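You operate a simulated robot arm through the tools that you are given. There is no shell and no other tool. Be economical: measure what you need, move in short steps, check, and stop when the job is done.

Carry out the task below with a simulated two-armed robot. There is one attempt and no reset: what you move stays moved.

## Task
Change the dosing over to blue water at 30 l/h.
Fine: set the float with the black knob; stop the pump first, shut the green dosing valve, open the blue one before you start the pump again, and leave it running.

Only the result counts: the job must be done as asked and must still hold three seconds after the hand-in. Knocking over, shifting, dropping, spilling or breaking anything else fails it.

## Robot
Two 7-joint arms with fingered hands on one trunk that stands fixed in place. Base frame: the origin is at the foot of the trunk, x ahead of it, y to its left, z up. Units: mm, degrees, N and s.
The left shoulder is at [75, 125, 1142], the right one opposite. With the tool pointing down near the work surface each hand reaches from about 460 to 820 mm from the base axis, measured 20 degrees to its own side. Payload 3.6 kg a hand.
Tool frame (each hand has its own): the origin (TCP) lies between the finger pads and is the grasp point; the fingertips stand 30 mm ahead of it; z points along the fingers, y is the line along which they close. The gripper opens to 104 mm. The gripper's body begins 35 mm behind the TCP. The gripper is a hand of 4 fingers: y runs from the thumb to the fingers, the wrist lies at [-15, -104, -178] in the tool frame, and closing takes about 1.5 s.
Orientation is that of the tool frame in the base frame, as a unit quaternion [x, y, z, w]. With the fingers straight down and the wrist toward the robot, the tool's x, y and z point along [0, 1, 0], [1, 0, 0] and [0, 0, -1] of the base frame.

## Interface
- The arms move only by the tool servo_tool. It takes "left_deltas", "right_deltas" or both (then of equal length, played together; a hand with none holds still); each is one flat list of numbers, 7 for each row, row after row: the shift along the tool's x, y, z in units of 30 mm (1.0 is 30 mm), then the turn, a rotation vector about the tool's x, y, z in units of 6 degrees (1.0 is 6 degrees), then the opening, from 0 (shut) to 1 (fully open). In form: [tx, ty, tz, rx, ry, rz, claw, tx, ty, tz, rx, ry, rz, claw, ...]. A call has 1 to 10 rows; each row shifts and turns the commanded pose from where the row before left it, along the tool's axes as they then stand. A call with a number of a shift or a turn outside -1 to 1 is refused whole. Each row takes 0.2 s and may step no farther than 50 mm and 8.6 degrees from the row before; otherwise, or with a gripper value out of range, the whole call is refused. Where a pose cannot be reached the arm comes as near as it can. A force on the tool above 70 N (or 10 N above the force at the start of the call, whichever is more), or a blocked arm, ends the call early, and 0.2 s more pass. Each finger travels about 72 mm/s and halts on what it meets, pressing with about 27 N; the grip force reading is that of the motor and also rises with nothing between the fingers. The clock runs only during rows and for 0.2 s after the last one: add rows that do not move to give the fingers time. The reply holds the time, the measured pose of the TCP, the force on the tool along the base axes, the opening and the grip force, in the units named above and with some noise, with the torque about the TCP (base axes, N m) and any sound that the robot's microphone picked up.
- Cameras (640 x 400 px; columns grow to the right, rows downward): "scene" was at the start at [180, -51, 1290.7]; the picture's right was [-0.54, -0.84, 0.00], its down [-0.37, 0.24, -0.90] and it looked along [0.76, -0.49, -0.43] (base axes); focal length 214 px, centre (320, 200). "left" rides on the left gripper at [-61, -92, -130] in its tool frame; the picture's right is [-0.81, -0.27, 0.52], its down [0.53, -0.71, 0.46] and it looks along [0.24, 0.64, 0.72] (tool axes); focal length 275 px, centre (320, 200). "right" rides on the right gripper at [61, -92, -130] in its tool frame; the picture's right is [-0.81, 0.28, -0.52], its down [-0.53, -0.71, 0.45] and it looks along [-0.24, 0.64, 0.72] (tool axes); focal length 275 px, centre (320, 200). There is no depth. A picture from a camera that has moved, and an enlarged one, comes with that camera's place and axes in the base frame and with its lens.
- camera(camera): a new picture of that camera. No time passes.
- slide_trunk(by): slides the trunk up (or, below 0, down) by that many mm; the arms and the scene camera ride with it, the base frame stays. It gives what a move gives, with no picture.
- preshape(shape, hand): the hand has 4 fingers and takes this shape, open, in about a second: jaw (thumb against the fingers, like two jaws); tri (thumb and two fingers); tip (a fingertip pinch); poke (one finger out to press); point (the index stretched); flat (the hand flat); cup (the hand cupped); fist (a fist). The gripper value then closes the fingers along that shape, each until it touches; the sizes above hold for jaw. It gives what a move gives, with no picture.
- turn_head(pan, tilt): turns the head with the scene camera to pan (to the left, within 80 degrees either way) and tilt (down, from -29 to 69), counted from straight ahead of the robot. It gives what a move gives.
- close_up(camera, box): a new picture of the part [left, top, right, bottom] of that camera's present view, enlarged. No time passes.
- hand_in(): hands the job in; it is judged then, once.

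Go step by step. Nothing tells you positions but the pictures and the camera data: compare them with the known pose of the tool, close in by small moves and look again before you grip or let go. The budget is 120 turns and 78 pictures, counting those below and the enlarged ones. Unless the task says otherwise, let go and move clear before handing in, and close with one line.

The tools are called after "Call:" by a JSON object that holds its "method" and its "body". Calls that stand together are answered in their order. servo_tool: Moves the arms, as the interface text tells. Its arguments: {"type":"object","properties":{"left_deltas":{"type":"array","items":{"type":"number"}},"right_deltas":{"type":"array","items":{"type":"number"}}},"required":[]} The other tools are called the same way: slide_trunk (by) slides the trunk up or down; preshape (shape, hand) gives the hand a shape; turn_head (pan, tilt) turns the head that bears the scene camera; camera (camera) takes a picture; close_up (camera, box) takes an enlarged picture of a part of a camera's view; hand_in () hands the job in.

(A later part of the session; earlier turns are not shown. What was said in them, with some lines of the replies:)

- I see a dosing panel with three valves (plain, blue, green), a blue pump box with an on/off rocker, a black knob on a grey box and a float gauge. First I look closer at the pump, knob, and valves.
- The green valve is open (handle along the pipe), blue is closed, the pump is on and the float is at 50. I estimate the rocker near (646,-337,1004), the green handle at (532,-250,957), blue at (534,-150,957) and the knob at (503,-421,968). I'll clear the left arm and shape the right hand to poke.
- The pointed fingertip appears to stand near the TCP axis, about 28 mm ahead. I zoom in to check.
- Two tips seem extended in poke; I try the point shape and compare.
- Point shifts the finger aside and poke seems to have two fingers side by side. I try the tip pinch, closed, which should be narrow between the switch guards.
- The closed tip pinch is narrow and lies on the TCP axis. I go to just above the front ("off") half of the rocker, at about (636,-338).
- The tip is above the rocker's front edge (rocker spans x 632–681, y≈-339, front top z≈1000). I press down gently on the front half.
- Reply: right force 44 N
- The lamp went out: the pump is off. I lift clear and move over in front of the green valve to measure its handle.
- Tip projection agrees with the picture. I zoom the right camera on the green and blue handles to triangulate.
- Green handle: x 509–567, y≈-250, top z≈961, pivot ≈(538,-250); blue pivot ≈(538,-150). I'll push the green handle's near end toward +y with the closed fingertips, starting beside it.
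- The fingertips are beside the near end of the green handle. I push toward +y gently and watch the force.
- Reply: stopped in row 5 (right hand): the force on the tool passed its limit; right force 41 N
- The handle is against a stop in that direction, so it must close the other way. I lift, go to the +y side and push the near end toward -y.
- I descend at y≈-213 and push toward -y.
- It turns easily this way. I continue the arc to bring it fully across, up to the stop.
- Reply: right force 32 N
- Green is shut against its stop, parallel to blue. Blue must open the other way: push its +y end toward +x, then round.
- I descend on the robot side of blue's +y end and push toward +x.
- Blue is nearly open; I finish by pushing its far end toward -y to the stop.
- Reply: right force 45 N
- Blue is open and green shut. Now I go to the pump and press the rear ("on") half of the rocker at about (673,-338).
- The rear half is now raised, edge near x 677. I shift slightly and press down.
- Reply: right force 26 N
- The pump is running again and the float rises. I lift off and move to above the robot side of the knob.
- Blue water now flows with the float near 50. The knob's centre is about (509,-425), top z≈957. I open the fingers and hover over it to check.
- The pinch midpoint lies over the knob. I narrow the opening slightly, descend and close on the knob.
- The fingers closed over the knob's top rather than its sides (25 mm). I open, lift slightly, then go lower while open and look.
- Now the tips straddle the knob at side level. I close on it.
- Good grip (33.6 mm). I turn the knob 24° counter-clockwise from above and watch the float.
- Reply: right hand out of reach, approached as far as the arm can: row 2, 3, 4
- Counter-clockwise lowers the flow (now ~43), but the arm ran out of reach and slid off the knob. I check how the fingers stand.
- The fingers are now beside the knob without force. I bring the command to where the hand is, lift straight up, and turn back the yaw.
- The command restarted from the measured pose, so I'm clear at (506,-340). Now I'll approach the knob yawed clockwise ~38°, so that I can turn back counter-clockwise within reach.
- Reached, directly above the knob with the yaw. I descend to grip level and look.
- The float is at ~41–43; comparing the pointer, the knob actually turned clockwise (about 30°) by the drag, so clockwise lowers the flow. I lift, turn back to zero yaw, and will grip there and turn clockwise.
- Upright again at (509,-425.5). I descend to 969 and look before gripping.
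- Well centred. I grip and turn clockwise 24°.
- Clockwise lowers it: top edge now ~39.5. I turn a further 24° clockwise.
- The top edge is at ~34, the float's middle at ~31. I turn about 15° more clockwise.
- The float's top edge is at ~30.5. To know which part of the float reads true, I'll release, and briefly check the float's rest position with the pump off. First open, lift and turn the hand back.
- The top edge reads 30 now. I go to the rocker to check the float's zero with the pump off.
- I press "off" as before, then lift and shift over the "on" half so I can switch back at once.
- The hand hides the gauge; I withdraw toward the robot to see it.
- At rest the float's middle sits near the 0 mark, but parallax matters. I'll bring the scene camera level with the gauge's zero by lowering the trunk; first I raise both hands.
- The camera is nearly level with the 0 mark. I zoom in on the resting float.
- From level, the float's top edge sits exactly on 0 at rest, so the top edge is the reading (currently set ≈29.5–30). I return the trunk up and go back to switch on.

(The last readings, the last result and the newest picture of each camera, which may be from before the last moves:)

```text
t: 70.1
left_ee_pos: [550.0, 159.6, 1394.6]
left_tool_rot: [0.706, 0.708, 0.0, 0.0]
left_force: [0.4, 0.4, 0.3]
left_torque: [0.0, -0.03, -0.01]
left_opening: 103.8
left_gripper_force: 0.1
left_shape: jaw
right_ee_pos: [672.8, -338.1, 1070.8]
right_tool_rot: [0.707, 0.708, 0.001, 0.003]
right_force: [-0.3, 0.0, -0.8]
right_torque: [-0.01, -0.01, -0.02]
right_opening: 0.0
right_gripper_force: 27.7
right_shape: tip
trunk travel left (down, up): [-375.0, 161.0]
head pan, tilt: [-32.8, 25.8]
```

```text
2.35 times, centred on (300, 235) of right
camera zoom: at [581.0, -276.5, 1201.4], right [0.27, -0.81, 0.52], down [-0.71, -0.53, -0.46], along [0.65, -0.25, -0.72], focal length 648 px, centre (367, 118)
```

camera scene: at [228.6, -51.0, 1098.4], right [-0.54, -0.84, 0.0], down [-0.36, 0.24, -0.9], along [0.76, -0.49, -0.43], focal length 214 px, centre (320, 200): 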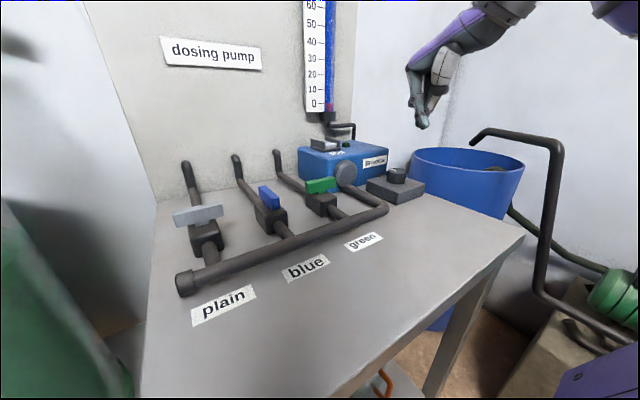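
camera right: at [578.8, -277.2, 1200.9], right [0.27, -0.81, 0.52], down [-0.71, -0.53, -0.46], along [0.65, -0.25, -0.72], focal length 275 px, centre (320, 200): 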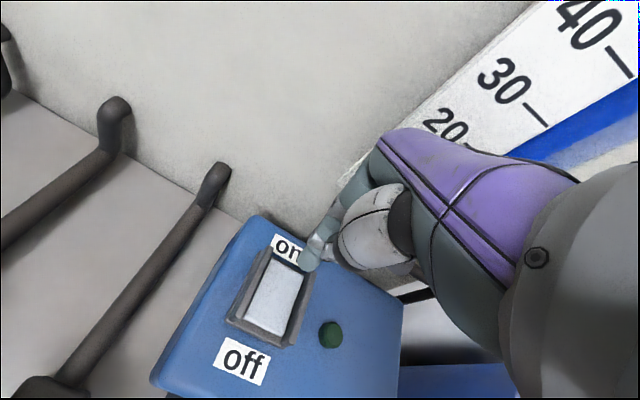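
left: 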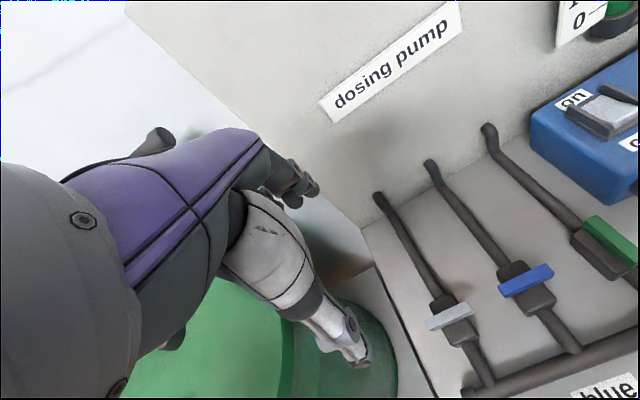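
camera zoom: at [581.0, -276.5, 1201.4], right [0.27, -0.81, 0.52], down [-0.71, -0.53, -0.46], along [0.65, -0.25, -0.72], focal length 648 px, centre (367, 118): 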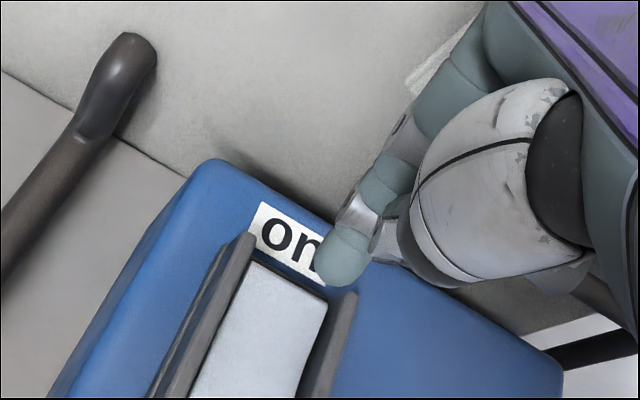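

In place over the "on" half. I press, lift, and withdraw to see lamp and float.

Call:
{"method": "servo_tool", "body": {"right_deltas": [-0.06, -0.08, 0.4, 0, 0, 0, 0, 0, 0, 0.4, 0, 0, 0, 0, 0, 0, 0.4, 0, 0, 0, 0, 0, 0, 0.2, 0, 0, 0, 0, 0, 0, 0.2, 0, 0, 0, 0, 0, 0, 0.15, 0, 0, 0, 0]}}

Call:
{"method": "servo_tool", "body": {"right_deltas": [0, 0, -0.8, 0, 0, 0, 0, 0, 0, -0.8, 0, 0, 0, 0, -0.3, -0.95, -0.3, 0, 0, 0, 0, -0.3, -0.95, -0.8, 0, 0, 0, 0, -0.3, -0.95, -0.9, 0, 0, 0, 0, -0.3, -0.95, -0.9, 0, 0, 0, 0, -0.3, -0.95, -0.9, 0, 0, 0, 0, 0, -0.95, -0.9, 0, 0, 0, 0, 0, -0.95, -0.9, 0, 0, 0, 0, 0, -0.5, -0.9, 0, 0, 0, 0]}}

Call:
{"method": "slide_trunk", "body": {"by": -110}}

Call:
{"method": "close_up", "body": {"camera": "scene", "box": [290, 60, 360, 160]}}

```text
t: 71.5
left_ee_pos: [547.7, 158.4, 1396.4]
left_tool_rot: [0.707, 0.707, -0.001, 0.001]
left_force: [0.5, -0.3, -0.4]
left_torque: [0.03, -0.03, -0.03]
left_opening: 103.6
left_gripper_force: 0.1
left_shape: jaw
right_ee_pos: [673.5, -340.7, 1026.2]
right_tool_rot: [0.707, 0.707, 0.006, 0.009]
right_force: [7.0, -7.5, 27.9]
right_torque: [-0.01, 0.03, 0.05]
right_opening: 0.2
right_gripper_force: 27.0
right_shape: tip
trunk travel left (down, up): [-375.0, 161.0]
head pan, tilt: [-32.8, 25.8]
```

```text
t: 73.7
left_ee_pos: [548.7, 159.5, 1394.2]
left_tool_rot: [0.707, 0.707, -0.001, 0.001]
left_force: [-0.3, -0.2, 0.2]
left_torque: [0.02, -0.03, 0.01]
left_opening: 103.6
left_gripper_force: 0.2
left_shape: jaw
right_ee_pos: [455.2, -386.4, 1260.6]
right_tool_rot: [0.707, 0.707, 0.0, 0.003]
right_force: [0.3, -0.3, -0.4]
right_torque: [0.03, 0.0, 0.02]
right_opening: 0.0
right_gripper_force: 27.4
right_shape: tip
trunk travel left (down, up): [-375.0, 161.0]
head pan, tilt: [-32.8, 25.8]
```

```text
t: 75.1
left_ee_pos: [549.1, 158.8, 1285.2]
left_tool_rot: [0.707, 0.707, -0.001, 0.001]
left_force: [-0.5, 0.0, -0.1]
left_torque: [0.0, 0.01, -0.04]
left_opening: 103.7
left_gripper_force: 0.0
left_shape: jaw
right_ee_pos: [455.8, -385.0, 1151.4]
right_tool_rot: [0.707, 0.707, 0.002, 0.003]
right_force: [-0.7, 0.3, -0.2]
right_torque: [-0.02, 0.01, -0.02]
right_opening: 0.0
right_gripper_force: 27.2
right_shape: tip
trunk travel left (down, up): [-265.0, 271.0]
head pan, tilt: [-32.8, 25.8]
```

```text
4.00 times, centred on (325, 110) of scene
camera zoom: at [204.2, -51.0, 1183.4], right [-0.54, -0.84, 0.0], down [-0.36, 0.24, -0.9], along [0.76, -0.49, -0.43], focal length 858 px, centre (300, 560)
```

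zoom: 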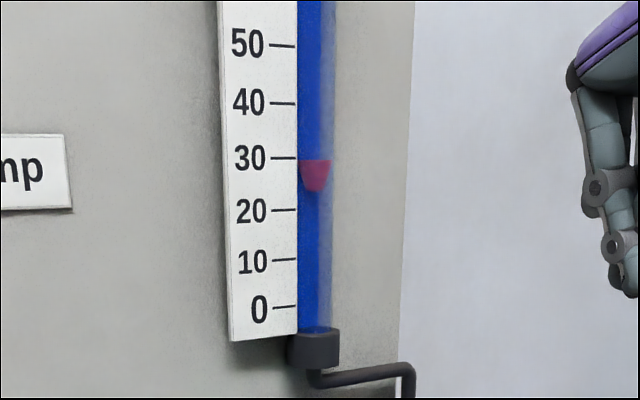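

Viewed level, the float's top edge is at about 29.5–30. One finer zoom plus a full view to verify everything.

Call:
{"method": "close_up", "body": {"camera": "scene", "box": [310, 85, 340, 125]}}

Call:
{"method": "camera", "body": {"camera": "scene"}}

```text
10.00 times, centred on (325, 105) of scene
camera zoom: at [204.2, -51.0, 1183.4], right [-0.54, -0.84, 0.0], down [-0.36, 0.24, -0.9], along [0.76, -0.49, -0.43], focal length 2145 px, centre (270, 1150)
```

zoom: 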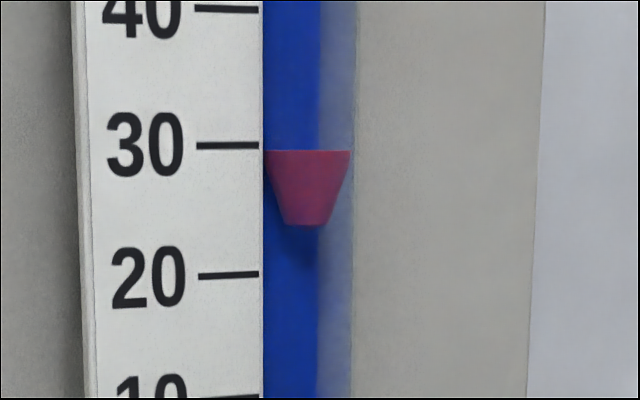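

```text
16 pictures are left
camera scene: at [204.2, -51.0, 1183.4], right [-0.54, -0.84, 0.0], down [-0.36, 0.24, -0.9], along [0.76, -0.49, -0.43], focal length 214 px, centre (320, 200)
```

scene: 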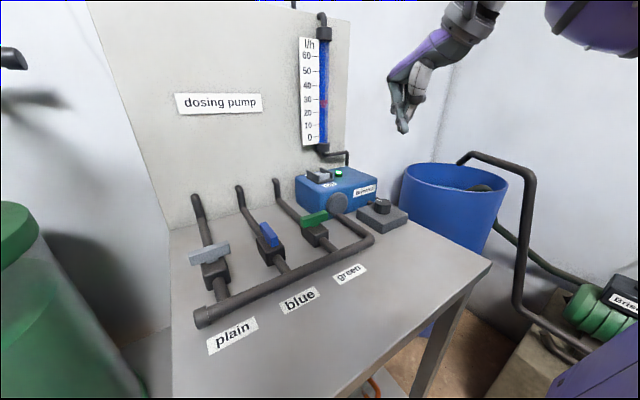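

The lamp is on, blue is open, green is shut, and the float's top edge stands at about 29.6 l/h. Both hands are clear, so I hand in.

Call:
{"method": "hand_in", "body": {}}

```text
The job is handed in.
```

The dosing is running on blue water at about 29.6 l/h (target 30), with green shut, blue open and the pump left on. After setting the flow I briefly stopped and restarted the pump to check the float's zero.
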